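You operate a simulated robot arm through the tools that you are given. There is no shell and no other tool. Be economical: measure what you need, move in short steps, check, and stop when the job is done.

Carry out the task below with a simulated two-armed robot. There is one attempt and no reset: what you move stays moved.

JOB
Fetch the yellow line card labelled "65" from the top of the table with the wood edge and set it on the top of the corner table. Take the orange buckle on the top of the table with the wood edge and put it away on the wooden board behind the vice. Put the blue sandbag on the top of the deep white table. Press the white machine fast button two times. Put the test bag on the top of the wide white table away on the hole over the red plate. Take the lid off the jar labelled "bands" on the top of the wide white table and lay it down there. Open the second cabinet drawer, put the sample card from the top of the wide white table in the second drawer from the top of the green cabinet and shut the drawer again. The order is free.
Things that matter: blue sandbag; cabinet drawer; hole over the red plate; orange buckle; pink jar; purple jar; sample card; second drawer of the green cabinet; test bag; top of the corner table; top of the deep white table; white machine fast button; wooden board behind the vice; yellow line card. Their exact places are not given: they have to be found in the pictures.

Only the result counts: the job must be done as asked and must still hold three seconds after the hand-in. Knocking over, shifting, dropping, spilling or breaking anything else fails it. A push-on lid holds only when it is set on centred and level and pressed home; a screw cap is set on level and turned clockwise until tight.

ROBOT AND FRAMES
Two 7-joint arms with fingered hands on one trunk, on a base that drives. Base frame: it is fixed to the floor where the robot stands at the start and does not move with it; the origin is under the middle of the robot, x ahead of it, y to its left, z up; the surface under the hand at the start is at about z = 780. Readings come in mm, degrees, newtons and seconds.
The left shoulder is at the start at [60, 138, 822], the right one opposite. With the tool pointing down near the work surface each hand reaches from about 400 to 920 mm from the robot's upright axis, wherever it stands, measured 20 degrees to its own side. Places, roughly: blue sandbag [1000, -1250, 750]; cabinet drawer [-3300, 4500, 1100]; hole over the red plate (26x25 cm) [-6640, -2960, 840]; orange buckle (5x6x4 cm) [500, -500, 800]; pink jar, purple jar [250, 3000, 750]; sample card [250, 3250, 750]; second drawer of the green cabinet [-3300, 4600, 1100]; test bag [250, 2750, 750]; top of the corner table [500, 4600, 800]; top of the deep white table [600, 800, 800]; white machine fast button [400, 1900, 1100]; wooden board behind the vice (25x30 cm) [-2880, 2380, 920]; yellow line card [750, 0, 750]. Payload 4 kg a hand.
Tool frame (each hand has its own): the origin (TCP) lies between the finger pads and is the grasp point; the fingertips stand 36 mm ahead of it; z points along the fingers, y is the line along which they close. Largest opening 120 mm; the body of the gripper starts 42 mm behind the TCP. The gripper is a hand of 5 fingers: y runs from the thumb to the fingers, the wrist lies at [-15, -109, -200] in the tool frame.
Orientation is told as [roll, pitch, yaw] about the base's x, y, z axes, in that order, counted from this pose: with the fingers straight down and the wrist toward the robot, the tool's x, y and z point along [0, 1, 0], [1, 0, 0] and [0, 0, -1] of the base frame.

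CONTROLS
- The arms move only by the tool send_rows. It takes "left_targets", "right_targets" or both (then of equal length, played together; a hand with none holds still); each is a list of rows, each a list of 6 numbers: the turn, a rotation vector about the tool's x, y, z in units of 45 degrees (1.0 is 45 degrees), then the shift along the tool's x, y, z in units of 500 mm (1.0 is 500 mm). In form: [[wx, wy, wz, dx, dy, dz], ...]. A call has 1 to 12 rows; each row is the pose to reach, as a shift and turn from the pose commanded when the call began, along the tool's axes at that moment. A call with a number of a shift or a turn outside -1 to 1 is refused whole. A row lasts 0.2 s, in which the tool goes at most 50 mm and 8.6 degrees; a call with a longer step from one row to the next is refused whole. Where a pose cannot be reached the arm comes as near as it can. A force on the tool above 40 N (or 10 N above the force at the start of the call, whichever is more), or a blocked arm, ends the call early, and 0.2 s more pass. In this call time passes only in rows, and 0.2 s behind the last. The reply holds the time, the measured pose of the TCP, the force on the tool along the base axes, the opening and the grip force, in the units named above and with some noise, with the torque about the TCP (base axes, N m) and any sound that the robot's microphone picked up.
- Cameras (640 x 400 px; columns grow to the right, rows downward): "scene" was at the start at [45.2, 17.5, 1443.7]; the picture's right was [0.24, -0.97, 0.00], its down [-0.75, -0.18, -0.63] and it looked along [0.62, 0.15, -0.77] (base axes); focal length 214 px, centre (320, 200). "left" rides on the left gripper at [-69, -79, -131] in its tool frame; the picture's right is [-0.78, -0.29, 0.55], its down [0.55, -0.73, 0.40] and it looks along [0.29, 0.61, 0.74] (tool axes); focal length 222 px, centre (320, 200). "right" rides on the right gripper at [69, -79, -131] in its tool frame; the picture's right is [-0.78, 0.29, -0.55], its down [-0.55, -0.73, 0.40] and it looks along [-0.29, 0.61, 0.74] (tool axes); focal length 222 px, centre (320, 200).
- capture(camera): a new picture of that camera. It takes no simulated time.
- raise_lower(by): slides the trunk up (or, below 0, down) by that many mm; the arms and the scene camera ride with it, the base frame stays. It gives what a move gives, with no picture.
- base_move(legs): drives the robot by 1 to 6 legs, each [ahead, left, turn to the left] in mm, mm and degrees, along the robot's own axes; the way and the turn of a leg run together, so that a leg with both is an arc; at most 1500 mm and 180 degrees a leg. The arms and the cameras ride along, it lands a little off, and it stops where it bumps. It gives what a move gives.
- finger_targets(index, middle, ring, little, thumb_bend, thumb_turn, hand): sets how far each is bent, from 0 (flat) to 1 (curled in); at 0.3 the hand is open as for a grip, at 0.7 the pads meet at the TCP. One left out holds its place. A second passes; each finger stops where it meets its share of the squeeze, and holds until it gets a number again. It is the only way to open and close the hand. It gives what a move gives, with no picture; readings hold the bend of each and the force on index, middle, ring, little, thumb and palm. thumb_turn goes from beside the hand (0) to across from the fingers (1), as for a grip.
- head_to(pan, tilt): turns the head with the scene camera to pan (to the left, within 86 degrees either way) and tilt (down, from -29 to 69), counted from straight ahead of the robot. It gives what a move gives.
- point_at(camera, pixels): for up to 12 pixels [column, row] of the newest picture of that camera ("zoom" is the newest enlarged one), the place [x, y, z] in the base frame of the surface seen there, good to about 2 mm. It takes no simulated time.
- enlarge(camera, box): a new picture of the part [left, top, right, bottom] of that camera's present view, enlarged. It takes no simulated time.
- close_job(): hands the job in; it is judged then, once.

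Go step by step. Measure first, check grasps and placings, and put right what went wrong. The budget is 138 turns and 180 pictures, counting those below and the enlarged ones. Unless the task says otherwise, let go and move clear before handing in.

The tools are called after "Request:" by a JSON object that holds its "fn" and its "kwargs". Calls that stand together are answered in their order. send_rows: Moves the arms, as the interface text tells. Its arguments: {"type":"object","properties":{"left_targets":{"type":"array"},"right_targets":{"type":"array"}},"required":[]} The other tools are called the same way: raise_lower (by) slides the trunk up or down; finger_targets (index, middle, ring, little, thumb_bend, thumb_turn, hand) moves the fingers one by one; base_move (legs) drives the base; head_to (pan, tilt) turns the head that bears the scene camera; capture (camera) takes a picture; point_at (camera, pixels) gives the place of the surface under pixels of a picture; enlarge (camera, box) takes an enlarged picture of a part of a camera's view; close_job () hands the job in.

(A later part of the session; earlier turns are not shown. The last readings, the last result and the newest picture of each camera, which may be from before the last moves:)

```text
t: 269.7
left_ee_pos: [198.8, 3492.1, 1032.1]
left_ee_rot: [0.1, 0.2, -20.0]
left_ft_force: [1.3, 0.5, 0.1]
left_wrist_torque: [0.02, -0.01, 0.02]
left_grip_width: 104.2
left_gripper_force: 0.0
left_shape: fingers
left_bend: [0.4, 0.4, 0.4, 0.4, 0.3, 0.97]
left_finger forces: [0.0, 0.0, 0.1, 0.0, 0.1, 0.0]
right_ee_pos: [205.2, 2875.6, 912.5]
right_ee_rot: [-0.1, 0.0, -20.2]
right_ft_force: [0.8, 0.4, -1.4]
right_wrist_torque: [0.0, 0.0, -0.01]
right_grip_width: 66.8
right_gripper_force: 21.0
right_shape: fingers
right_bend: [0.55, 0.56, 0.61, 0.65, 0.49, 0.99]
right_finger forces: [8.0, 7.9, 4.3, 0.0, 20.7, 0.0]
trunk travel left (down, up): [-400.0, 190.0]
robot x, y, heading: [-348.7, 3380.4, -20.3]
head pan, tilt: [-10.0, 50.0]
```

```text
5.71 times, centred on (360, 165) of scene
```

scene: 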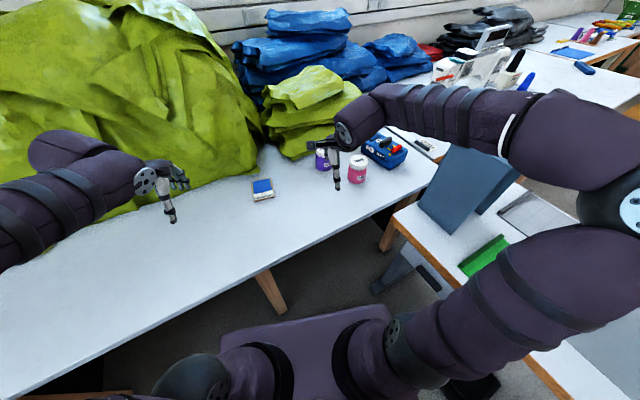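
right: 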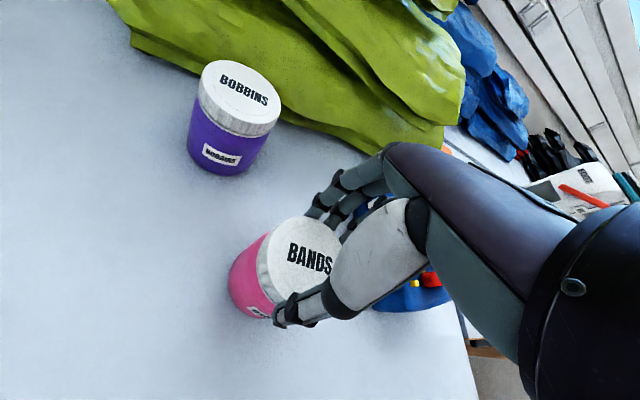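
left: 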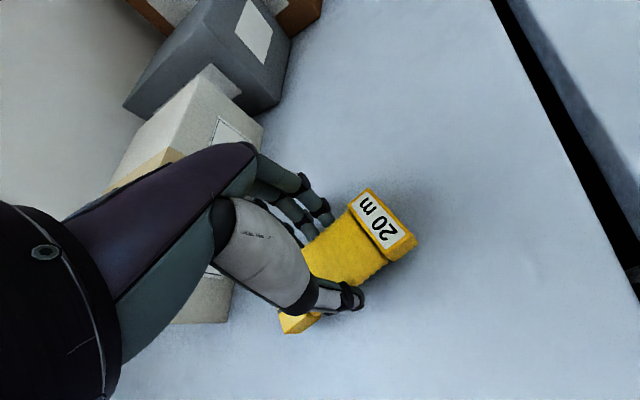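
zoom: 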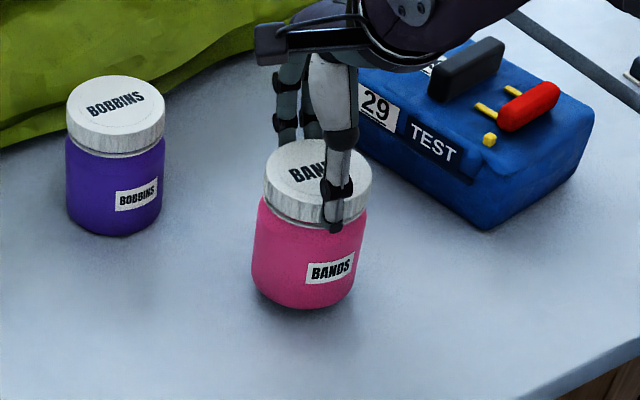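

The jar came up with the lid (1.4 N), so it needs holding. I'll lift the jar into free air in front of the robot and turn the left hand sideways to grip its body.

Request:
{"fn": "send_rows", "kwargs": {"right_targets": [[0, 0, 0, 0, 0, -0.07], [0, 0, 0, 0, 0, -0.14], [0, 0, 0, 0, 0, -0.21], [0, 0, 0, 0, 0, -0.28], [0, 0, 0, 0, 0, -0.34], [0, 0, 0, 0.053, -0.03, -0.34], [0, 0, 0, 0.106, -0.06, -0.34], [0, 0, 0, 0.159, -0.09, -0.34], [0, 0, 0, 0.212, -0.12, -0.34], [0, 0, 0, 0.265, -0.15, -0.34], [0, 0, 0, 0.318, -0.18, -0.34], [0, 0, 0, 0.37, -0.212, -0.34]], "left_targets": [[0, -0.083, 0, 0, 0, 0], [0, -0.167, 0, 0, 0, 0], [0, -0.25, 0, 0, 0, 0], [0, -0.333, 0, 0, 0, 0], [0, -0.417, 0, 0, 0, 0], [0, -0.5, 0, 0, 0, 0], [0, -0.583, 0, 0, 0, 0], [0, -0.667, 0, 0, 0, 0], [0, -0.75, 0, 0, 0, 0], [0, -0.833, 0, 0, 0, 0], [0, -0.917, 0, 0, 0, 0], [0, -1, 0, 0, 0, 0]]}}

Request:
{"fn": "send_rows", "kwargs": {"left_targets": [[0, -0.167, 0, 0, 0, 0], [0, -0.333, 0, 0, 0, 0], [0, -0.5, 0, 0, 0, 0], [0, -0.667, 0, 0, 0, 0], [0, -0.833, 0, 0, 0, 0], [0, -1, 0, 0, 0, 0]]}}

Request:
{"fn": "head_to", "kwargs": {"pan": 0, "tilt": 35}}

Request:
{"fn": "capture", "kwargs": {"camera": "scene"}}

Request:
{"fn": "capture", "kwargs": {"camera": "left"}}

```text
t: 272.3
left_ee_pos: [199.1, 3491.1, 1032.5]
left_ee_rot: [-45.0, 0.2, -20.0]
left_ft_force: [-0.3, -0.4, -0.5]
left_wrist_torque: [-0.01, 0.03, -0.01]
left_grip_width: 104.3
left_gripper_force: 0.0
left_shape: fingers
left_bend: [0.4, 0.4, 0.4, 0.4, 0.3, 0.97]
left_finger forces: [0.1, 0.0, 0.0, 0.0, 0.1, 0.0]
right_ee_pos: [169.5, 3085.0, 1080.3]
right_ee_rot: [0.0, 0.0, -20.3]
right_ft_force: [0.3, -0.3, -1.5]
right_wrist_torque: [-0.02, -0.01, 0.01]
right_grip_width: 66.9
right_gripper_force: 20.3
right_shape: fingers
right_bend: [0.55, 0.56, 0.61, 0.65, 0.49, 0.99]
right_finger forces: [7.9, 7.8, 4.3, 0.0, 20.7, 0.0]
trunk travel left (down, up): [-400.0, 190.0]
robot x, y, heading: [-343.5, 3382.5, -20.1]
head pan, tilt: [-10.0, 50.0]
```

```text
t: 273.7
left_ee_pos: [198.6, 3491.8, 1033.7]
left_ee_rot: [-89.9, 0.2, -19.9]
left_ft_force: [-0.9, 0.2, 0.3]
left_wrist_torque: [-0.01, 0.0, 0.03]
left_grip_width: 103.9
left_gripper_force: 0.0
left_shape: fingers
left_bend: [0.4, 0.4, 0.4, 0.4, 0.3, 0.97]
left_finger forces: [0.1, 0.0, 0.1, 0.1, 0.0, 0.0]
right_ee_pos: [170.0, 3085.1, 1079.2]
right_ee_rot: [0.0, 0.1, -20.1]
right_ft_force: [-0.5, 0.2, -1.9]
right_wrist_torque: [0.01, 0.0, -0.04]
right_grip_width: 66.8
right_gripper_force: 19.8
right_shape: fingers
right_bend: [0.55, 0.56, 0.61, 0.65, 0.49, 0.99]
right_finger forces: [8.0, 7.8, 4.4, 0.0, 20.5, 0.0]
trunk travel left (down, up): [-400.0, 190.0]
robot x, y, heading: [-344.7, 3379.7, -20.1]
head pan, tilt: [-10.0, 50.0]
```

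```text
t: 274.5
left_ee_pos: [196.7, 3491.2, 1033.3]
left_ee_rot: [-89.9, 0.2, -20.0]
left_ft_force: [0.9, 0.1, -0.1]
left_wrist_torque: [0.02, -0.02, -0.03]
left_grip_width: 104.1
left_gripper_force: 0.1
left_shape: fingers
left_bend: [0.4, 0.4, 0.4, 0.4, 0.3, 0.97]
left_finger forces: [0.0, 0.0, 0.0, 0.1, 0.0, 0.0]
right_ee_pos: [169.6, 3085.0, 1080.0]
right_ee_rot: [0.0, -0.1, -20.2]
right_ft_force: [0.3, -0.6, -1.1]
right_wrist_torque: [0.0, -0.03, 0.01]
right_grip_width: 66.8
right_gripper_force: 20.1
right_shape: fingers
right_bend: [0.55, 0.56, 0.61, 0.65, 0.49, 0.99]
right_finger forces: [8.0, 7.7, 4.4, 0.0, 20.4, 0.1]
trunk travel left (down, up): [-400.0, 190.0]
robot x, y, heading: [-346.6, 3383.3, -20.2]
head pan, tilt: [0.0, 35.0]
```

```text
84 pictures are left
```

scene: 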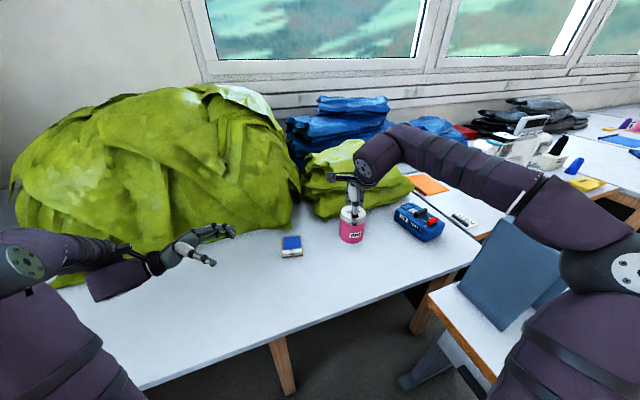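

```text
83 pictures are left
```

left: 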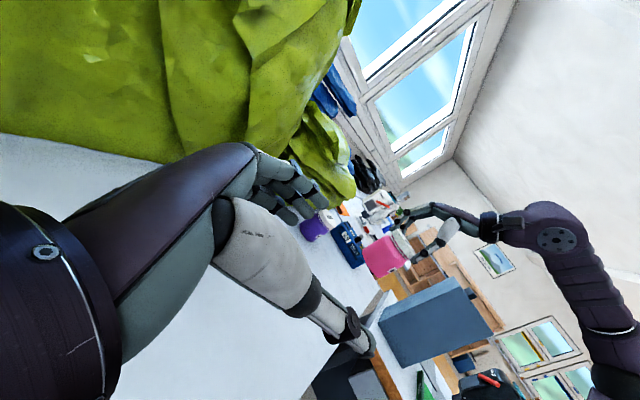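

The jar hangs at (170,3085), body centre z≈988. Bring the left hand to a pre-grasp 110 mm short of it.

Request:
{"fn": "finger_targets", "kwargs": {"hand": "left", "index": 0.3, "middle": 0.3, "ring": 0.3, "little": 0.3, "thumb_bend": 0.3}}

Request:
{"fn": "send_rows", "kwargs": {"left_targets": [[0, 0, 0, 0.012, 0.03, 0.07], [0, 0, 0, 0.024, 0.06, 0.14], [0, 0, 0, 0.036, 0.09, 0.21], [0, 0, 0, 0.048, 0.12, 0.28], [0, 0, 0, 0.06, 0.15, 0.35], [0, 0, 0, 0.072, 0.175, 0.42], [0, 0, 0, 0.084, 0.2, 0.49], [0, 0, 0, 0.096, 0.225, 0.562]]}}

Request:
{"fn": "capture", "kwargs": {"camera": "scene"}}

Request:
{"fn": "capture", "kwargs": {"camera": "left"}}

```text
t: 275.5
left_ee_pos: [198.1, 3490.8, 1033.2]
left_ee_rot: [-89.9, 0.2, -20.0]
left_ft_force: [-0.9, -0.3, -0.2]
left_wrist_torque: [0.03, -0.01, -0.03]
left_grip_width: 119.0
left_gripper_force: 0.1
left_shape: fingers
left_bend: [0.3, 0.3, 0.3, 0.3, 0.3, 0.97]
left_finger forces: [0.1, 0.0, 0.1, 0.1, 0.1, 0.0]
right_ee_pos: [168.9, 3084.7, 1081.9]
right_ee_rot: [0.0, 0.0, -20.2]
right_ft_force: [-0.2, -0.8, -0.7]
right_wrist_torque: [0.03, -0.01, 0.02]
right_grip_width: 67.0
right_gripper_force: 20.8
right_shape: fingers
right_bend: [0.55, 0.56, 0.61, 0.65, 0.49, 0.99]
right_finger forces: [7.9, 7.7, 4.3, 0.1, 20.5, 0.0]
trunk travel left (down, up): [-400.0, 190.0]
robot x, y, heading: [-346.7, 3382.0, -20.3]
head pan, tilt: [0.0, 35.0]
```

```text
t: 277.3
left_ee_pos: [208.2, 3187.3, 983.0]
left_ee_rot: [-89.8, 0.1, -20.1]
left_ft_force: [0.2, -0.1, 1.3]
left_wrist_torque: [0.02, 0.01, 0.03]
left_grip_width: 118.8
left_gripper_force: 0.0
left_shape: fingers
left_bend: [0.3, 0.3, 0.3, 0.3, 0.3, 0.97]
left_finger forces: [0.0, 0.1, 0.0, 0.0, 0.1, 0.1]
right_ee_pos: [169.7, 3083.5, 1081.5]
right_ee_rot: [0.1, 0.0, -20.2]
right_ft_force: [0.3, -0.3, -0.9]
right_wrist_torque: [0.01, -0.02, 0.04]
right_grip_width: 67.0
right_gripper_force: 19.7
right_shape: fingers
right_bend: [0.55, 0.56, 0.61, 0.65, 0.49, 0.99]
right_finger forces: [8.0, 7.8, 4.3, 0.0, 20.5, 0.0]
trunk travel left (down, up): [-400.0, 190.0]
robot x, y, heading: [-343.7, 3381.6, -20.2]
head pan, tilt: [0.0, 35.0]
```

```text
82 pictures are left
```

scene: 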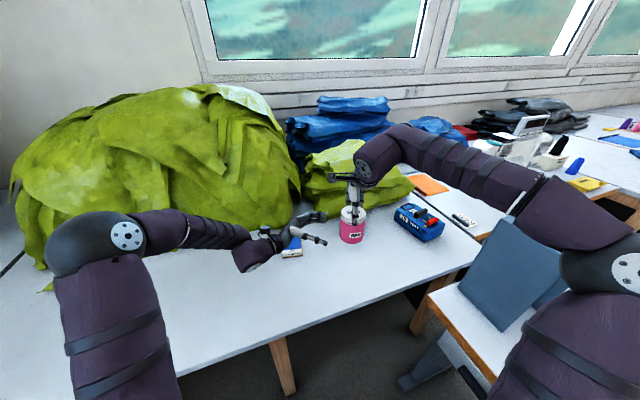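

```text
81 pictures are left
```

left: 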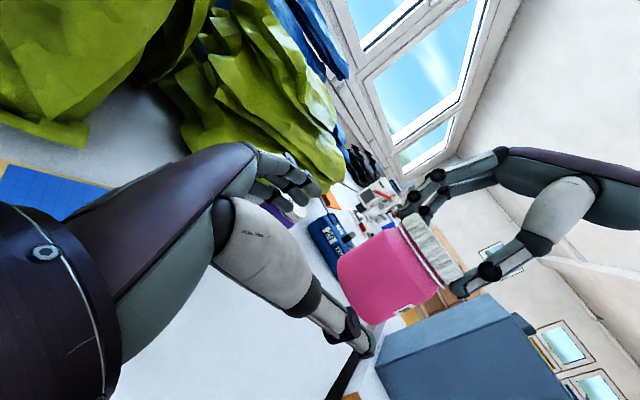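

The jar is straight ahead of the left hand (axis projects to (370,269) on the pink body). Advance and close around the body.

Request:
{"fn": "send_rows", "kwargs": {"left_targets": [[0, 0, 0, 0, 0, 0.07], [0, 0, 0, 0, 0, 0.14], [0, 0, 0, 0, 0, 0.2], [0, 0, 0, 0, 0, 0.218]]}}

Request:
{"fn": "capture", "kwargs": {"camera": "left"}}

Request:
{"fn": "enlarge", "kwargs": {"camera": "scene", "box": [290, 160, 410, 270]}}

```text
t: 278.3
left_ee_pos: [170.2, 3086.0, 983.6]
left_ee_rot: [-89.9, 0.2, -19.9]
left_ft_force: [0.1, 2.4, 0.0]
left_wrist_torque: [-0.01, -0.02, -0.06]
left_grip_width: 120.5
left_gripper_force: 0.6
left_shape: fingers
left_bend: [0.3, 0.3, 0.3, 0.3, 0.3, 0.97]
left_finger forces: [0.1, 0.1, 0.0, 0.1, 1.9, 0.0]
right_ee_pos: [168.9, 3084.3, 1081.0]
right_ee_rot: [-0.2, -0.1, -20.1]
right_ft_force: [1.2, -2.5, -1.1]
right_wrist_torque: [-0.17, -0.02, 0.09]
right_grip_width: 66.8
right_gripper_force: 20.8
right_shape: fingers
right_bend: [0.55, 0.56, 0.61, 0.65, 0.49, 0.99]
right_finger forces: [7.7, 8.3, 5.2, 0.0, 20.2, 0.1]
trunk travel left (down, up): [-400.0, 190.0]
robot x, y, heading: [-346.9, 3380.8, -20.4]
head pan, tilt: [0.0, 35.0]
```

```text
80 pictures are left
```

left: 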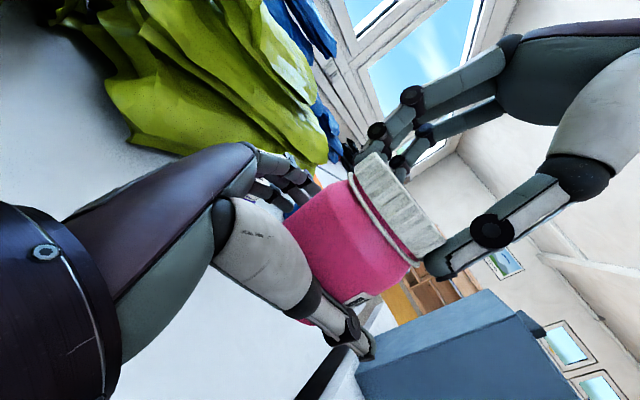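

```text
3.64 times, centred on (350, 215) of scene
```

zoom: 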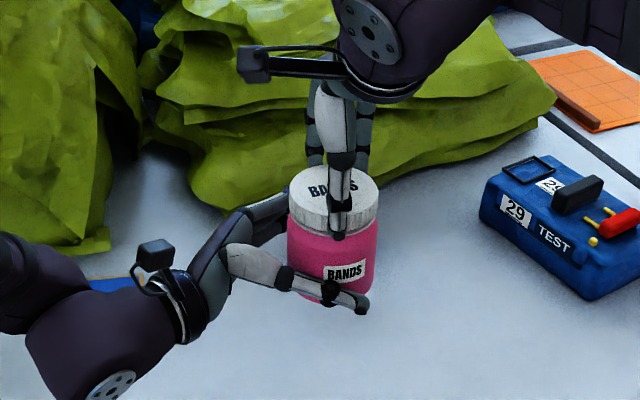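

Thumb touches slightly; shift the left hand 8 mm toward the robot and close gently around the body.

Request:
{"fn": "send_rows", "kwargs": {"left_targets": [[0, 0, 0, 0, -0.008, 0], [0, 0, 0, 0, -0.016, 0]]}}

Request:
{"fn": "finger_targets", "kwargs": {"hand": "left", "index": 0.65, "middle": 0.65, "ring": 0.65, "little": 0.65, "thumb_bend": 0.6}}

Request:
{"fn": "capture", "kwargs": {"camera": "left"}}

```text
t: 278.9
left_ee_pos: [161.9, 3087.7, 983.1]
left_ee_rot: [-89.9, 0.3, -20.0]
left_ft_force: [-0.3, -0.7, 0.6]
left_wrist_torque: [-0.01, 0.0, 0.0]
left_grip_width: 119.3
left_gripper_force: 0.1
left_shape: fingers
left_bend: [0.3, 0.3, 0.3, 0.3, 0.3, 0.97]
left_finger forces: [0.0, 0.0, 0.1, 0.0, 0.2, 0.1]
right_ee_pos: [169.2, 3082.9, 1081.2]
right_ee_rot: [0.0, 0.1, -20.1]
right_ft_force: [-0.1, 0.2, -1.6]
right_wrist_torque: [0.0, 0.02, -0.04]
right_grip_width: 66.9
right_gripper_force: 20.3
right_shape: fingers
right_bend: [0.55, 0.56, 0.61, 0.65, 0.49, 0.99]
right_finger forces: [8.2, 7.6, 4.4, 0.1, 20.7, 0.0]
trunk travel left (down, up): [-400.0, 190.0]
robot x, y, heading: [-345.7, 3380.4, -20.2]
head pan, tilt: [0.0, 35.0]
```

```text
t: 279.9
left_ee_pos: [162.6, 3088.8, 982.6]
left_ee_rot: [-90.0, 0.1, -19.9]
left_ft_force: [-3.1, -0.1, -1.0]
left_wrist_torque: [0.12, 0.07, -0.05]
left_grip_width: 58.9
left_gripper_force: 22.6
left_shape: fingers
left_bend: [0.55, 0.58, 0.63, 0.65, 0.53, 1.0]
left_finger forces: [11.6, 7.0, 2.6, 0.0, 23.3, 0.0]
right_ee_pos: [169.4, 3084.3, 1081.1]
right_ee_rot: [-0.1, -0.1, -20.0]
right_ft_force: [3.0, 0.2, 1.3]
right_wrist_torque: [-0.19, -0.37, 0.01]
right_grip_width: 66.8
right_gripper_force: 20.0
right_shape: fingers
right_bend: [0.55, 0.56, 0.61, 0.65, 0.5, 0.99]
right_finger forces: [8.9, 8.2, 4.2, 0.0, 19.0, 0.1]
trunk travel left (down, up): [-400.0, 190.0]
robot x, y, heading: [-345.1, 3383.8, -20.1]
head pan, tilt: [0.0, 35.0]
```

```text
78 pictures are left
```

left: 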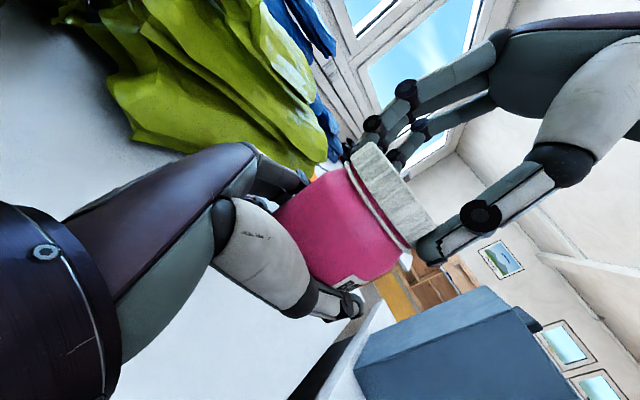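

Body gripped (22 N). Now pull the lid straight up slowly.

Request:
{"fn": "send_rows", "kwargs": {"right_targets": [[0, 0, 0, 0, 0, -0.006], [0, 0, 0, 0, 0, -0.012], [0, 0, 0, 0, 0, -0.018], [0, 0, 0, 0, 0, -0.026]]}}

Request:
{"fn": "capture", "kwargs": {"camera": "left"}}

```text
t: 280.9
left_ee_pos: [163.3, 3088.0, 985.8]
left_ee_rot: [-90.1, 0.0, -20.0]
left_ft_force: [-2.4, 0.0, 18.2]
left_wrist_torque: [-0.18, 0.14, -0.07]
left_grip_width: 58.7
left_gripper_force: 18.2
left_shape: fingers
left_bend: [0.55, 0.59, 0.65, 0.65, 0.54, 0.97]
left_finger forces: [10.2, 6.8, 0.0, 0.0, 19.4, 0.0]
right_ee_pos: [169.5, 3084.6, 1094.2]
right_ee_rot: [-0.1, 0.2, -20.2]
right_ft_force: [2.3, -1.5, -19.9]
right_wrist_torque: [-0.09, -0.44, 0.03]
right_grip_width: 66.9
right_gripper_force: 20.4
right_shape: fingers
right_bend: [0.55, 0.56, 0.61, 0.65, 0.5, 0.99]
right_finger forces: [9.2, 7.5, 5.6, 0.1, 18.1, 0.1]
trunk travel left (down, up): [-400.0, 190.0]
robot x, y, heading: [-345.3, 3380.8, -20.2]
head pan, tilt: [0.0, 35.0]
```

```text
77 pictures are left
```

left: 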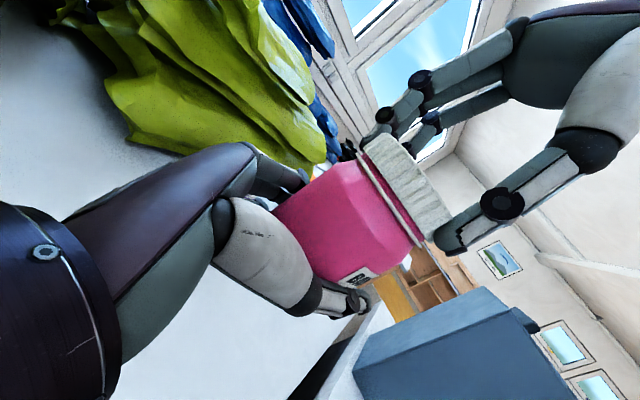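

The lid didn't pop; the body slid a little at 18 N. It is probably a screw cap: relieve the pull and twist the lid counter-clockwise 40°.

Request:
{"fn": "send_rows", "kwargs": {"right_targets": [[0, 0, 0, 0, 0, 0.008], [0, 0, -0.15, 0, 0, 0.008], [0, 0, -0.3, 0, 0, 0.008], [0, 0, -0.45, 0, 0, 0.008], [0, 0, -0.6, 0, 0, 0.008], [0, 0, -0.75, 0, 0, 0.007], [0, 0, -0.9, 0, 0, 0.006]]}}

Request:
{"fn": "capture", "kwargs": {"camera": "left"}}

Request:
{"fn": "enlarge", "kwargs": {"camera": "scene", "box": [290, 160, 410, 270]}}

```text
t: 282.5
left_ee_pos: [164.0, 3088.1, 981.3]
left_ee_rot: [-89.7, 0.4, -19.9]
left_ft_force: [-0.6, -6.2, -14.0]
left_wrist_torque: [0.53, 0.29, -0.03]
left_grip_width: 55.6
left_gripper_force: 21.7
left_shape: fingers
left_bend: [0.54, 0.63, 0.65, 0.65, 0.54, 1.0]
left_finger forces: [15.5, 12.6, 0.0, 0.0, 15.5, 0.0]
right_ee_pos: [167.9, 3084.1, 1094.4]
right_ee_rot: [0.0, -0.2, 16.6]
right_ft_force: [0.3, 6.7, 12.5]
right_wrist_torque: [0.28, -0.36, -0.06]
right_grip_width: 67.2
right_gripper_force: 20.1
right_shape: fingers
right_bend: [0.54, 0.56, 0.62, 0.65, 0.5, 0.98]
right_finger forces: [9.9, 8.1, 2.9, 0.0, 18.9, 0.0]
right hand out of reach, approached as far as the arm can: row 7
trunk travel left (down, up): [-400.0, 190.0]
robot x, y, heading: [-341.7, 3379.6, -20.2]
head pan, tilt: [0.0, 35.0]
```

```text
76 pictures are left
```

left: 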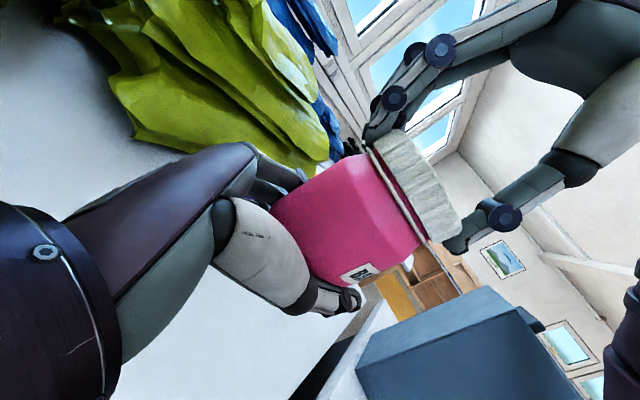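

```text
3.64 times, centred on (350, 215) of scene
```

zoom: 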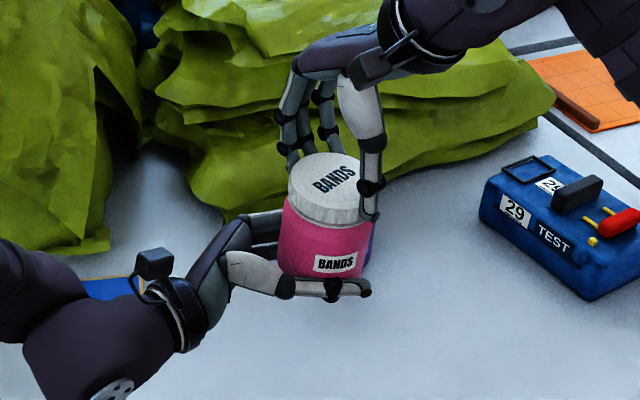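

The lid turned relative to the body and climbed: it's a screw cap. Regrip the left hand higher on the body first, then lower both hands together for more wrist range.

Request:
{"fn": "finger_targets", "kwargs": {"hand": "left", "index": 0.3, "middle": 0.3, "ring": 0.3, "little": 0.3, "thumb_bend": 0.35}}

Request:
{"fn": "send_rows", "kwargs": {"left_targets": [[0, 0, 0, -0.02, 0.01, 0], [0, 0, 0, -0.032, 0.01, 0.01], [0, 0, 0, -0.032, 0.01, 0.012]]}}

Request:
{"fn": "finger_targets", "kwargs": {"hand": "left", "index": 0.7, "middle": 0.7, "ring": 0.75, "little": 0.75, "thumb_bend": 0.65}}

Request:
{"fn": "capture", "kwargs": {"camera": "left"}}

```text
t: 283.5
left_ee_pos: [163.3, 3088.6, 984.0]
left_ee_rot: [-89.9, 0.2, -20.0]
left_ft_force: [0.1, 0.5, 0.9]
left_wrist_torque: [0.01, 0.03, 0.03]
left_grip_width: 111.9
left_gripper_force: 0.1
left_shape: fingers
left_bend: [0.3, 0.3, 0.3, 0.3, 0.35, 0.98]
left_finger forces: [0.0, 0.0, 0.1, 0.1, 0.1, 0.0]
right_ee_pos: [169.2, 3086.7, 1090.4]
right_ee_rot: [0.1, 0.1, 16.4]
right_ft_force: [0.8, 0.2, -1.6]
right_wrist_torque: [-0.02, -0.03, -0.01]
right_grip_width: 67.2
right_gripper_force: 19.7
right_shape: fingers
right_bend: [0.55, 0.56, 0.62, 0.65, 0.5, 0.99]
right_finger forces: [8.9, 7.5, 4.0, 0.0, 19.3, 0.0]
trunk travel left (down, up): [-400.0, 190.0]
robot x, y, heading: [-344.5, 3379.6, -20.4]
head pan, tilt: [0.0, 35.0]
```

```text
t: 284.3
left_ee_pos: [165.9, 3081.2, 1000.4]
left_ee_rot: [-89.9, 0.2, -19.9]
left_ft_force: [0.1, 0.8, -0.8]
left_wrist_torque: [0.0, 0.01, -0.01]
left_grip_width: 111.7
left_gripper_force: 0.1
left_shape: fingers
left_bend: [0.3, 0.3, 0.3, 0.3, 0.35, 0.98]
left_finger forces: [0.0, 0.0, 0.0, 0.0, 0.2, 0.0]
right_ee_pos: [168.6, 3085.3, 1091.1]
right_ee_rot: [0.2, 0.1, 16.4]
right_ft_force: [-1.0, 0.7, -1.1]
right_wrist_torque: [0.01, -0.05, 0.02]
right_grip_width: 67.2
right_gripper_force: 20.0
right_shape: fingers
right_bend: [0.55, 0.56, 0.62, 0.65, 0.5, 0.99]
right_finger forces: [8.8, 7.7, 3.9, 0.0, 19.2, 0.0]
trunk travel left (down, up): [-400.0, 190.0]
robot x, y, heading: [-344.5, 3382.9, -20.1]
head pan, tilt: [0.0, 35.0]
```

```text
t: 285.3
left_ee_pos: [165.6, 3081.8, 1000.9]
left_ee_rot: [-89.8, 0.3, -19.9]
left_ft_force: [-2.8, -1.8, -4.5]
left_wrist_torque: [0.21, 0.05, -0.01]
left_grip_width: 55.1
left_gripper_force: 27.5
left_shape: fingers
left_bend: [0.56, 0.58, 0.59, 0.75, 0.56, 1.0]
left_finger forces: [11.5, 7.1, 8.8, 0.0, 28.0, 0.0]
right_ee_pos: [168.2, 3085.5, 1091.3]
right_ee_rot: [0.1, 0.0, 16.4]
right_ft_force: [2.2, 2.4, 4.2]
right_wrist_torque: [0.0, -0.25, -0.04]
right_grip_width: 67.1
right_gripper_force: 19.9
right_shape: fingers
right_bend: [0.55, 0.56, 0.62, 0.65, 0.5, 0.99]
right_finger forces: [9.1, 8.2, 4.2, 0.0, 17.8, 0.0]
trunk travel left (down, up): [-400.0, 190.0]
robot x, y, heading: [-347.3, 3380.5, -20.2]
head pan, tilt: [0.0, 35.0]
```

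```text
74 pictures are left
```

left: 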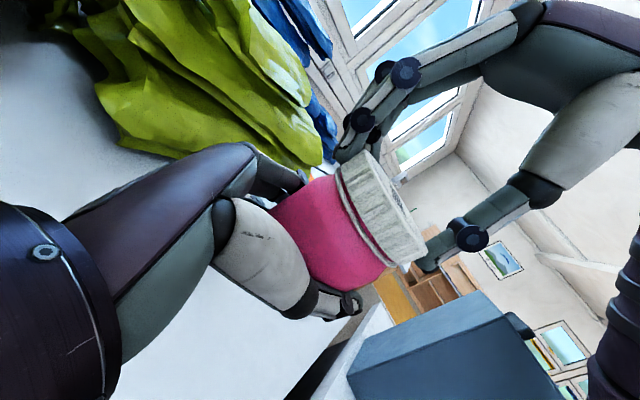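

Strong grip (27 N). Lower both together 120 mm, then twist the lid another 45° while rising slightly.

Request:
{"fn": "send_rows", "kwargs": {"left_targets": [[0, 0, 0, 0.06, 0, 0], [0, 0, 0, 0.12, 0, 0], [0, 0, 0, 0.18, 0, 0], [0, 0, 0, 0.24, 0, 0], [0, 0, 0, 0.24, 0, 0], [0, 0, 0, 0.24, 0, 0], [0, 0, 0, 0.24, 0, 0], [0, 0, 0, 0.24, 0, 0], [0, 0, 0, 0.24, 0, 0], [0, 0, 0, 0.24, 0, 0]], "right_targets": [[0, 0, 0, 0, 0, 0.06], [0, 0, 0, 0, 0, 0.12], [0, 0, 0, 0, 0, 0.18], [0, 0, 0, 0, 0, 0.238], [0, 0, -0.167, 0, 0, 0.236], [0, 0, -0.333, 0, 0, 0.234], [0, 0, -0.5, 0, 0, 0.232], [0, 0, -0.667, 0, 0, 0.23], [0, 0, -0.833, 0, 0, 0.228], [0, 0, -1, 0, 0, 0.226]]}}

Request:
{"fn": "capture", "kwargs": {"camera": "left"}}

Request:
{"fn": "enlarge", "kwargs": {"camera": "scene", "box": [290, 180, 410, 290]}}

```text
t: 287.5
left_ee_pos: [169.3, 3086.5, 881.9]
left_ee_rot: [-90.3, -0.1, -19.7]
left_ft_force: [1.2, 0.5, -0.2]
left_wrist_torque: [0.04, 0.01, -0.01]
left_grip_width: 55.4
left_gripper_force: 27.3
left_shape: fingers
left_bend: [0.56, 0.59, 0.62, 0.75, 0.57, 1.0]
left_finger forces: [12.8, 9.7, 7.4, 0.1, 25.2, 0.0]
right_ee_pos: [74.9, 3216.6, 1011.4]
right_ee_rot: [1.1, -5.3, 41.3]
right_ft_force: [0.8, 1.1, -3.3]
right_wrist_torque: [-0.01, 0.01, 0.04]
right_grip_width: 25.7
right_gripper_force: 0.0
right_shape: fingers
right_bend: [0.63, 0.62, 0.65, 0.65, 0.6, 1.0]
right_finger forces: [0.0, 0.0, 0.1, 0.1, 0.1, 0.1]
right hand out of reach, approached as far as the arm can: row 5, 6, 7, 8, 9, 10
trunk travel left (down, up): [-400.0, 190.0]
robot x, y, heading: [-345.2, 3382.3, -19.9]
head pan, tilt: [0.0, 35.0]
```

```text
73 pictures are left
```

left: 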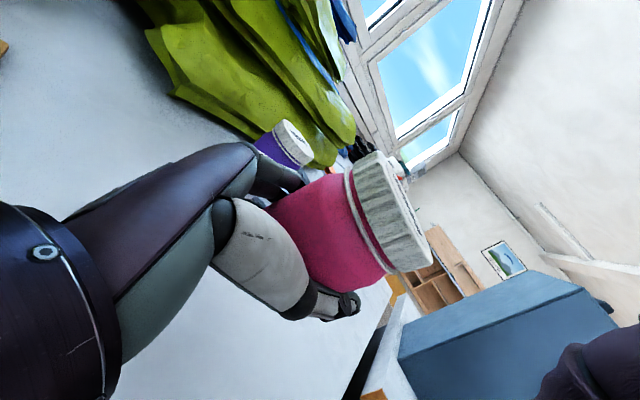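

```text
3.64 times, centred on (350, 235) of scene
```

zoom: 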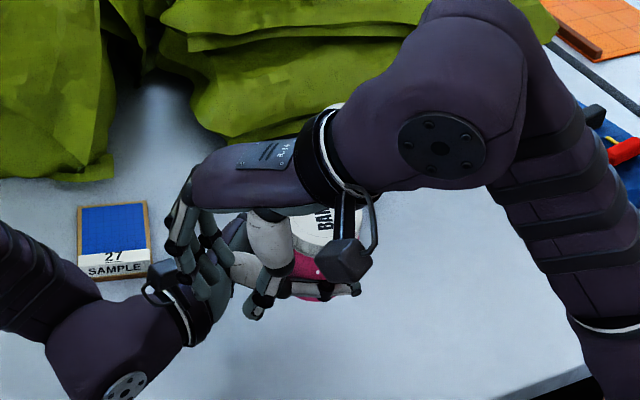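

The right hand slipped off at its reach limit and ended over the left hand; the jar is still firmly held by the left with the lid partly unscrewed. Raise the right hand clear and turn it back.

Request:
{"fn": "send_rows", "kwargs": {"right_targets": [[0, 0, 0, 0, 0, -0.08], [0, 0, 0, 0, 0, -0.16], [0, 0, 0, 0, 0, -0.22], [0.02, 0, 0.16, -0.06, -0.02, -0.22], [0.04, 0, 0.32, -0.13, -0.04, -0.22], [0.06, 0, 0.48, -0.2, -0.06, -0.22], [0.08, 0, 0.64, -0.27, -0.08, -0.22], [0.1, 0, 0.8, -0.34, -0.1, -0.22], [0.12, 0, 0.96, -0.4, -0.12, -0.22]]}}

Request:
{"fn": "finger_targets", "kwargs": {"hand": "right", "index": 0.3, "middle": 0.3, "ring": 0.3, "little": 0.3, "thumb_bend": 0.3}}

Request:
{"fn": "capture", "kwargs": {"camera": "scene"}}

```text
t: 289.5
left_ee_pos: [166.4, 3081.2, 879.7]
left_ee_rot: [-89.9, 0.1, -20.0]
left_ft_force: [-0.2, 0.4, -0.8]
left_wrist_torque: [0.01, 0.01, 0.03]
left_grip_width: 55.1
left_gripper_force: 27.3
left_shape: fingers
left_bend: [0.56, 0.59, 0.62, 0.75, 0.57, 1.0]
left_finger forces: [12.9, 9.6, 7.3, 0.1, 25.1, 0.1]
right_ee_pos: [158.8, 3012.2, 1109.3]
right_ee_rot: [3.3, 1.8, -1.7]
right_ft_force: [0.3, 0.7, -0.7]
right_wrist_torque: [-0.01, 0.01, 0.0]
right_grip_width: 25.9
right_gripper_force: 0.0
right_shape: fingers
right_bend: [0.63, 0.62, 0.65, 0.65, 0.6, 1.0]
right_finger forces: [0.1, 0.1, 0.1, 0.0, 0.1, 0.0]
trunk travel left (down, up): [-400.0, 190.0]
robot x, y, heading: [-344.4, 3379.4, -20.1]
head pan, tilt: [0.0, 35.0]
```

```text
t: 290.5
left_ee_pos: [168.2, 3080.9, 879.7]
left_ee_rot: [-89.9, 0.3, -20.1]
left_ft_force: [0.1, -0.6, -0.3]
left_wrist_torque: [0.0, 0.01, -0.03]
left_grip_width: 55.3
left_gripper_force: 27.2
left_shape: fingers
left_bend: [0.56, 0.59, 0.62, 0.75, 0.57, 1.0]
left_finger forces: [12.9, 9.6, 7.4, 0.0, 25.1, 0.0]
right_ee_pos: [158.0, 3013.8, 1109.0]
right_ee_rot: [3.3, 1.8, -1.7]
right_ft_force: [0.3, -0.3, -0.2]
right_wrist_torque: [-0.03, -0.03, 0.02]
right_grip_width: 118.7
right_gripper_force: 0.0
right_shape: fingers
right_bend: [0.3, 0.3, 0.3, 0.3, 0.3, 0.97]
right_finger forces: [0.0, 0.0, 0.0, 0.1, 0.0, 0.1]
trunk travel left (down, up): [-400.0, 190.0]
robot x, y, heading: [-348.4, 3381.3, -20.3]
head pan, tilt: [0.0, 35.0]
```

```text
71 pictures are left
```

scene: 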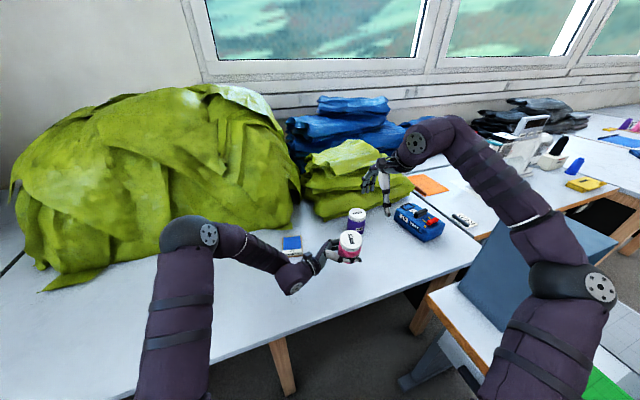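

Jar with lid safe in the left hand. Measure the lid's current position.

Request:
{"fn": "enlarge", "kwargs": {"camera": "scene", "box": [310, 200, 390, 270]}}

Request:
{"fn": "point_at", "kwargs": {"camera": "scene", "pixels": [[350, 232], [341, 238], [359, 239], [350, 240], [350, 246], [350, 252]]}}

```text
5.71 times, centred on (350, 235) of scene
```

zoom: 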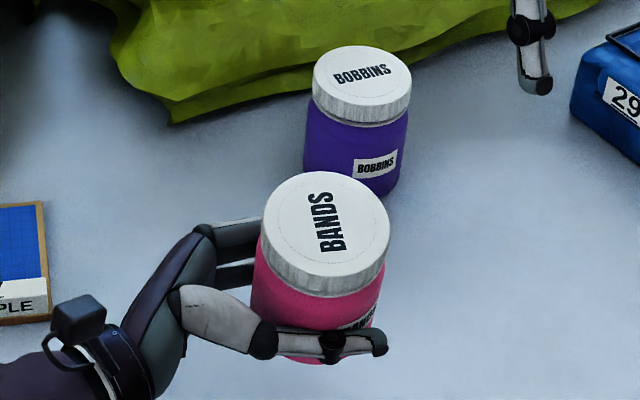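

```text
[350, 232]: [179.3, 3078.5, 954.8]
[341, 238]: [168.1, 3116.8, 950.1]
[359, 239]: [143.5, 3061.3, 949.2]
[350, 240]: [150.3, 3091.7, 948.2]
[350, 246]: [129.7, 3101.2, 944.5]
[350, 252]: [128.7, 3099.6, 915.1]
```

The lid text turned ~85° CCW so far. The jar leans ~11° toward the robot; level it with the left wrist while bringing the right hand level above the lid.

Request:
{"fn": "send_rows", "kwargs": {"right_targets": [[-0.02, -0.036, 0, 0.05, 0.004, 0], [-0.04, -0.073, 0, 0.1, 0.008, 0], [-0.04, -0.073, 0, 0.142, 0.011, 0]], "left_targets": [[0, 0, -0.08, 0, 0, 0], [0, 0, -0.16, 0, 0, 0], [0, 0, -0.24, 0, 0, 0]]}}

Request:
{"fn": "send_rows", "kwargs": {"right_targets": [[0, 0, 0.167, 0, 0, 0], [0, 0, 0.333, 0, 0, 0], [0, 0, 0.5, 0, 0, 0], [0, 0, 0.667, 0, 0, 0], [0, 0, 0.833, 0, 0, 0], [0, 0, 1, 0, 0, 0], [0, 0, 1, 0, 0, 0.08], [0, 0, 1, 0, 0, 0.16]]}}

Request:
{"fn": "capture", "kwargs": {"camera": "right"}}

Request:
{"fn": "enlarge", "kwargs": {"camera": "scene", "box": [290, 180, 410, 280]}}

```text
t: 291.3
left_ee_pos: [165.6, 3081.9, 879.9]
left_ee_rot: [-89.8, 11.1, -20.0]
left_ft_force: [-0.5, -0.2, 0.1]
left_wrist_torque: [-0.01, -0.02, 0.01]
left_grip_width: 55.3
left_gripper_force: 27.6
left_shape: fingers
left_bend: [0.56, 0.59, 0.62, 0.75, 0.57, 1.0]
left_finger forces: [12.8, 9.7, 7.4, 0.1, 24.9, 0.0]
right_ee_pos: [164.7, 3082.9, 1113.1]
right_ee_rot: [0.0, -0.1, -1.7]
right_ft_force: [-0.1, -0.3, 0.2]
right_wrist_torque: [0.02, -0.02, 0.01]
right_grip_width: 118.9
right_gripper_force: 0.1
right_shape: fingers
right_bend: [0.3, 0.3, 0.3, 0.3, 0.3, 0.97]
right_finger forces: [0.0, 0.0, 0.1, 0.1, 0.1, 0.1]
trunk travel left (down, up): [-400.0, 190.0]
robot x, y, heading: [-342.5, 3382.3, -20.2]
head pan, tilt: [0.0, 35.0]
```

```text
t: 293.1
left_ee_pos: [167.0, 3080.9, 879.8]
left_ee_rot: [-89.9, 11.0, -20.0]
left_ft_force: [-0.1, -0.3, -0.3]
left_wrist_torque: [0.02, 0.0, 0.03]
left_grip_width: 55.2
left_gripper_force: 27.5
left_shape: fingers
left_bend: [0.56, 0.59, 0.62, 0.75, 0.57, 1.0]
left_finger forces: [13.0, 9.7, 7.4, 0.0, 24.9, 0.1]
right_ee_pos: [165.2, 3085.3, 1030.8]
right_ee_rot: [0.1, 0.0, -46.6]
right_ft_force: [0.8, 0.5, -0.1]
right_wrist_torque: [0.02, 0.03, -0.02]
right_grip_width: 118.7
right_gripper_force: 0.0
right_shape: fingers
right_bend: [0.3, 0.3, 0.3, 0.3, 0.3, 0.97]
right_finger forces: [0.0, 0.0, 0.0, 0.0, 0.0, 0.0]
trunk travel left (down, up): [-400.0, 190.0]
robot x, y, heading: [-345.3, 3382.1, -20.3]
head pan, tilt: [0.0, 35.0]
```

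```text
69 pictures are left
```

right: 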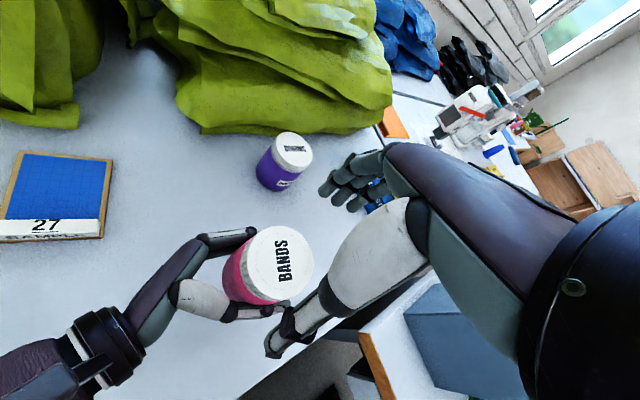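

```text
4.00 times, centred on (350, 230) of scene
```

zoom: 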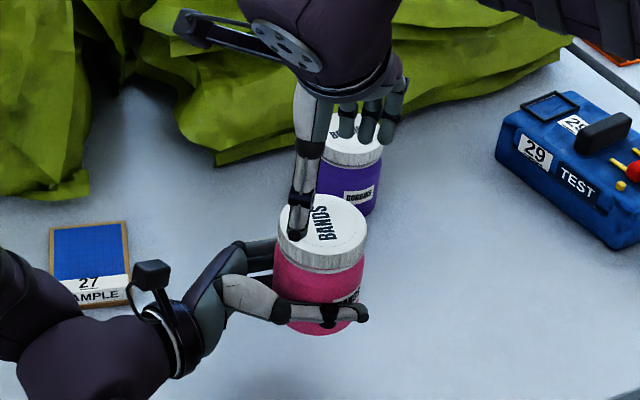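

Request:
{"fn": "point_at", "kwargs": {"camera": "right", "pixels": [[280, 265], [262, 245], [300, 285], [255, 270], [300, 245]]}}

```text
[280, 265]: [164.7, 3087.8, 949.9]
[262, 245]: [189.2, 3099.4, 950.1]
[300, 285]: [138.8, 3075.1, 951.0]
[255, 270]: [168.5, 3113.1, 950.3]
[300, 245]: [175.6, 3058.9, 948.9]
```

Lid level and centred under the hand. Lower, grip and unscrew 45° more.

Request:
{"fn": "send_rows", "kwargs": {"right_targets": [[0, 0, 0, 0, 0, 0.06], [0, 0, 0, 0, 0, 0.117]]}}

Request:
{"fn": "finger_targets", "kwargs": {"hand": "right", "index": 0.7, "middle": 0.7, "ring": 0.7, "little": 0.7, "thumb_bend": 0.65}}

Request:
{"fn": "send_rows", "kwargs": {"right_targets": [[0, 0, -0.16, 0, 0, -0.001], [0, 0, -0.32, 0, 0, -0.002], [0, 0, -0.48, 0, 0, -0.003], [0, 0, -0.64, 0, 0, -0.004], [0, 0, -0.8, 0, 0, -0.005], [0, 0, -0.96, 0, 0, -0.006]]}}

Request:
{"fn": "enlarge", "kwargs": {"camera": "scene", "box": [290, 180, 410, 280]}}

```text
t: 293.7
left_ee_pos: [166.0, 3082.1, 880.8]
left_ee_rot: [-89.9, 11.1, -20.0]
left_ft_force: [0.0, 0.4, 0.6]
left_wrist_torque: [0.02, 0.01, 0.04]
left_grip_width: 55.4
left_gripper_force: 27.4
left_shape: fingers
left_bend: [0.56, 0.59, 0.62, 0.75, 0.57, 1.0]
left_finger forces: [13.0, 9.6, 7.3, 0.0, 24.9, 0.0]
right_ee_pos: [167.3, 3084.9, 973.4]
right_ee_rot: [0.1, 0.0, -46.7]
right_ft_force: [-0.2, -0.6, -0.1]
right_wrist_torque: [0.0, -0.02, 0.01]
right_grip_width: 118.7
right_gripper_force: 0.2
right_shape: fingers
right_bend: [0.3, 0.3, 0.3, 0.3, 0.3, 0.97]
right_finger forces: [0.0, 0.1, 0.0, 0.1, 0.0, 0.0]
trunk travel left (down, up): [-400.0, 190.0]
robot x, y, heading: [-343.0, 3385.1, -20.1]
head pan, tilt: [0.0, 35.0]
```

```text
t: 294.7
left_ee_pos: [167.4, 3081.6, 880.0]
left_ee_rot: [-89.9, 11.0, -20.0]
left_ft_force: [-7.0, 10.6, -0.4]
left_wrist_torque: [-0.14, -0.13, -0.03]
left_grip_width: 55.1
left_gripper_force: 28.1
left_shape: fingers
left_bend: [0.56, 0.59, 0.62, 0.75, 0.57, 1.0]
left_finger forces: [10.0, 8.2, 6.9, 0.1, 30.9, 0.1]
right_ee_pos: [166.3, 3084.3, 974.0]
right_ee_rot: [0.1, -0.1, -46.7]
right_ft_force: [6.1, -10.0, -0.4]
right_wrist_torque: [-0.73, -0.48, 0.01]
right_grip_width: 67.0
right_gripper_force: 20.8
right_shape: fingers
right_bend: [0.49, 0.5, 0.58, 0.7, 0.53, 1.0]
right_finger forces: [9.0, 9.1, 7.3, 0.0, 17.3, 0.1]
trunk travel left (down, up): [-400.0, 190.0]
robot x, y, heading: [-346.6, 3383.1, -20.0]
head pan, tilt: [0.0, 35.0]
```

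```text
t: 296.1
left_ee_pos: [166.6, 3081.3, 879.6]
left_ee_rot: [-90.0, 11.0, -19.9]
left_ft_force: [-9.8, 5.9, 6.0]
left_wrist_torque: [-0.29, -0.23, 0.02]
left_grip_width: 55.7
left_gripper_force: 28.4
left_shape: fingers
left_bend: [0.56, 0.59, 0.63, 0.75, 0.57, 1.0]
left_finger forces: [9.9, 8.6, 5.5, 0.0, 32.2, 0.1]
right_ee_pos: [164.6, 3082.2, 977.4]
right_ee_rot: [0.0, -0.1, -3.2]
right_ft_force: [9.8, -6.2, -6.9]
right_wrist_torque: [-0.29, -0.74, -0.02]
right_grip_width: 66.6
right_gripper_force: 20.7
right_shape: fingers
right_bend: [0.49, 0.5, 0.58, 0.7, 0.54, 1.0]
right_finger forces: [8.4, 8.7, 8.0, 0.0, 17.1, 0.0]
trunk travel left (down, up): [-400.0, 190.0]
robot x, y, heading: [-341.3, 3383.3, -20.1]
head pan, tilt: [0.0, 35.0]
```

```text
4.00 times, centred on (350, 230) of scene
```

zoom: 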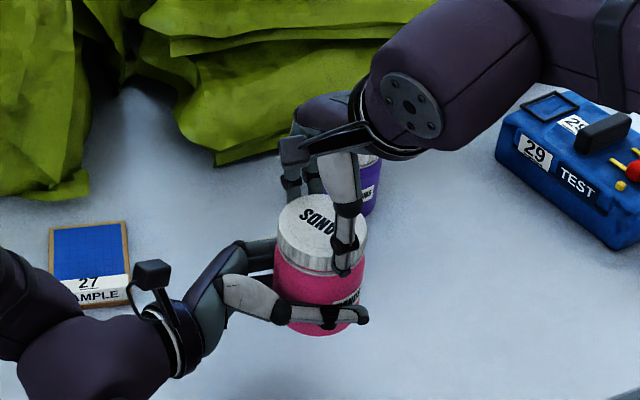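

Lid is turning; body steady. Continue 43° more without extra rise.

Request:
{"fn": "send_rows", "kwargs": {"right_targets": [[0, 0, -0.16, 0, 0, 0], [0, 0, -0.32, 0, 0, 0], [0, 0, -0.48, 0, 0, 0], [0, 0, -0.64, 0, 0, 0]]}}

Request:
{"fn": "enlarge", "kwargs": {"camera": "scene", "box": [290, 180, 410, 280]}}

Request:
{"fn": "capture", "kwargs": {"camera": "left"}}

```text
t: 297.1
left_ee_pos: [166.7, 3083.3, 878.9]
left_ee_rot: [-89.8, 11.1, -19.9]
left_ft_force: [-4.3, 2.8, -0.1]
left_wrist_torque: [-0.14, -0.2, 0.02]
left_grip_width: 55.4
left_gripper_force: 28.5
left_shape: fingers
left_bend: [0.56, 0.59, 0.63, 0.75, 0.57, 1.0]
left_finger forces: [11.7, 10.8, 6.8, 0.0, 28.2, 0.1]
right_ee_pos: [164.4, 3083.4, 977.4]
right_ee_rot: [0.0, -0.1, 18.1]
right_ft_force: [3.2, -3.7, -0.2]
right_wrist_torque: [-0.12, -0.25, -0.02]
right_grip_width: 67.0
right_gripper_force: 21.0
right_shape: fingers
right_bend: [0.49, 0.51, 0.6, 0.7, 0.53, 1.0]
right_finger forces: [7.3, 7.2, 8.7, 0.0, 18.6, 0.1]
right hand out of reach, approached as far as the arm can: row 4
trunk travel left (down, up): [-400.0, 190.0]
robot x, y, heading: [-343.6, 3380.3, -20.4]
head pan, tilt: [0.0, 35.0]
```

```text
4.00 times, centred on (350, 230) of scene
```

zoom: 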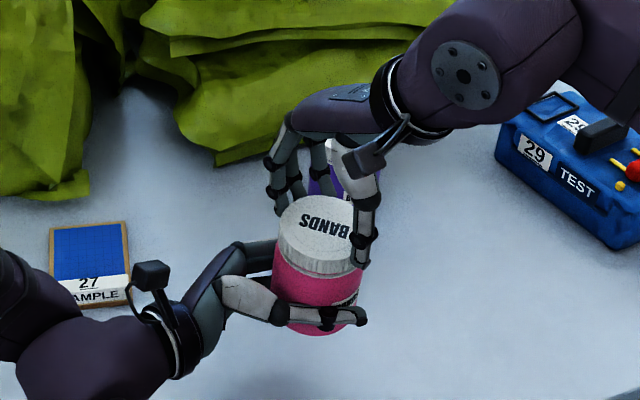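

```text
65 pictures are left
```

left: 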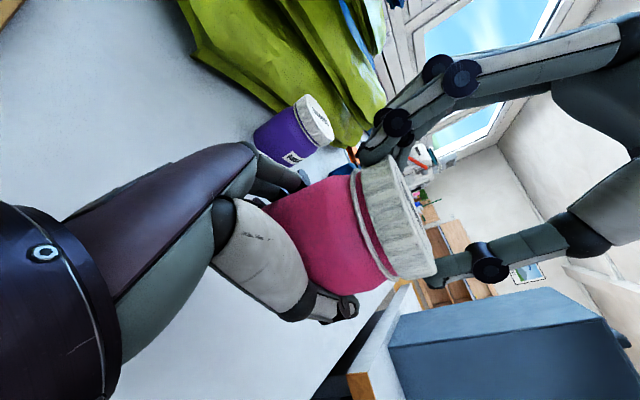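

Limit of this stroke (~170° total). Test whether the lid is free: pull up 8 mm gently.

Request:
{"fn": "send_rows", "kwargs": {"right_targets": [[0, 0, 0, 0, 0, -0.006], [0, 0, 0, 0, 0, -0.012], [0, 0, 0, 0, 0, -0.016]]}}

```text
t: 297.9
left_ee_pos: [166.7, 3080.6, 881.1]
left_ee_rot: [-90.1, 10.8, -20.0]
left_ft_force: [-5.4, 5.9, 11.9]
left_wrist_torque: [-0.38, -0.25, 0.0]
left_grip_width: 55.6
left_gripper_force: 27.1
left_shape: fingers
left_bend: [0.56, 0.59, 0.64, 0.75, 0.57, 1.0]
left_finger forces: [11.5, 10.5, 3.7, 0.0, 29.2, 0.0]
right_ee_pos: [164.3, 3082.8, 983.9]
right_ee_rot: [0.0, 0.0, 18.1]
right_ft_force: [4.9, -4.8, -12.9]
right_wrist_torque: [-0.11, -0.21, -0.02]
right_grip_width: 67.3
right_gripper_force: 21.1
right_shape: fingers
right_bend: [0.5, 0.51, 0.6, 0.7, 0.53, 1.0]
right_finger forces: [7.1, 7.0, 9.2, 0.0, 18.0, 0.0]
trunk travel left (down, up): [-400.0, 190.0]
robot x, y, heading: [-343.5, 3378.8, -20.1]
head pan, tilt: [0.0, 35.0]
```

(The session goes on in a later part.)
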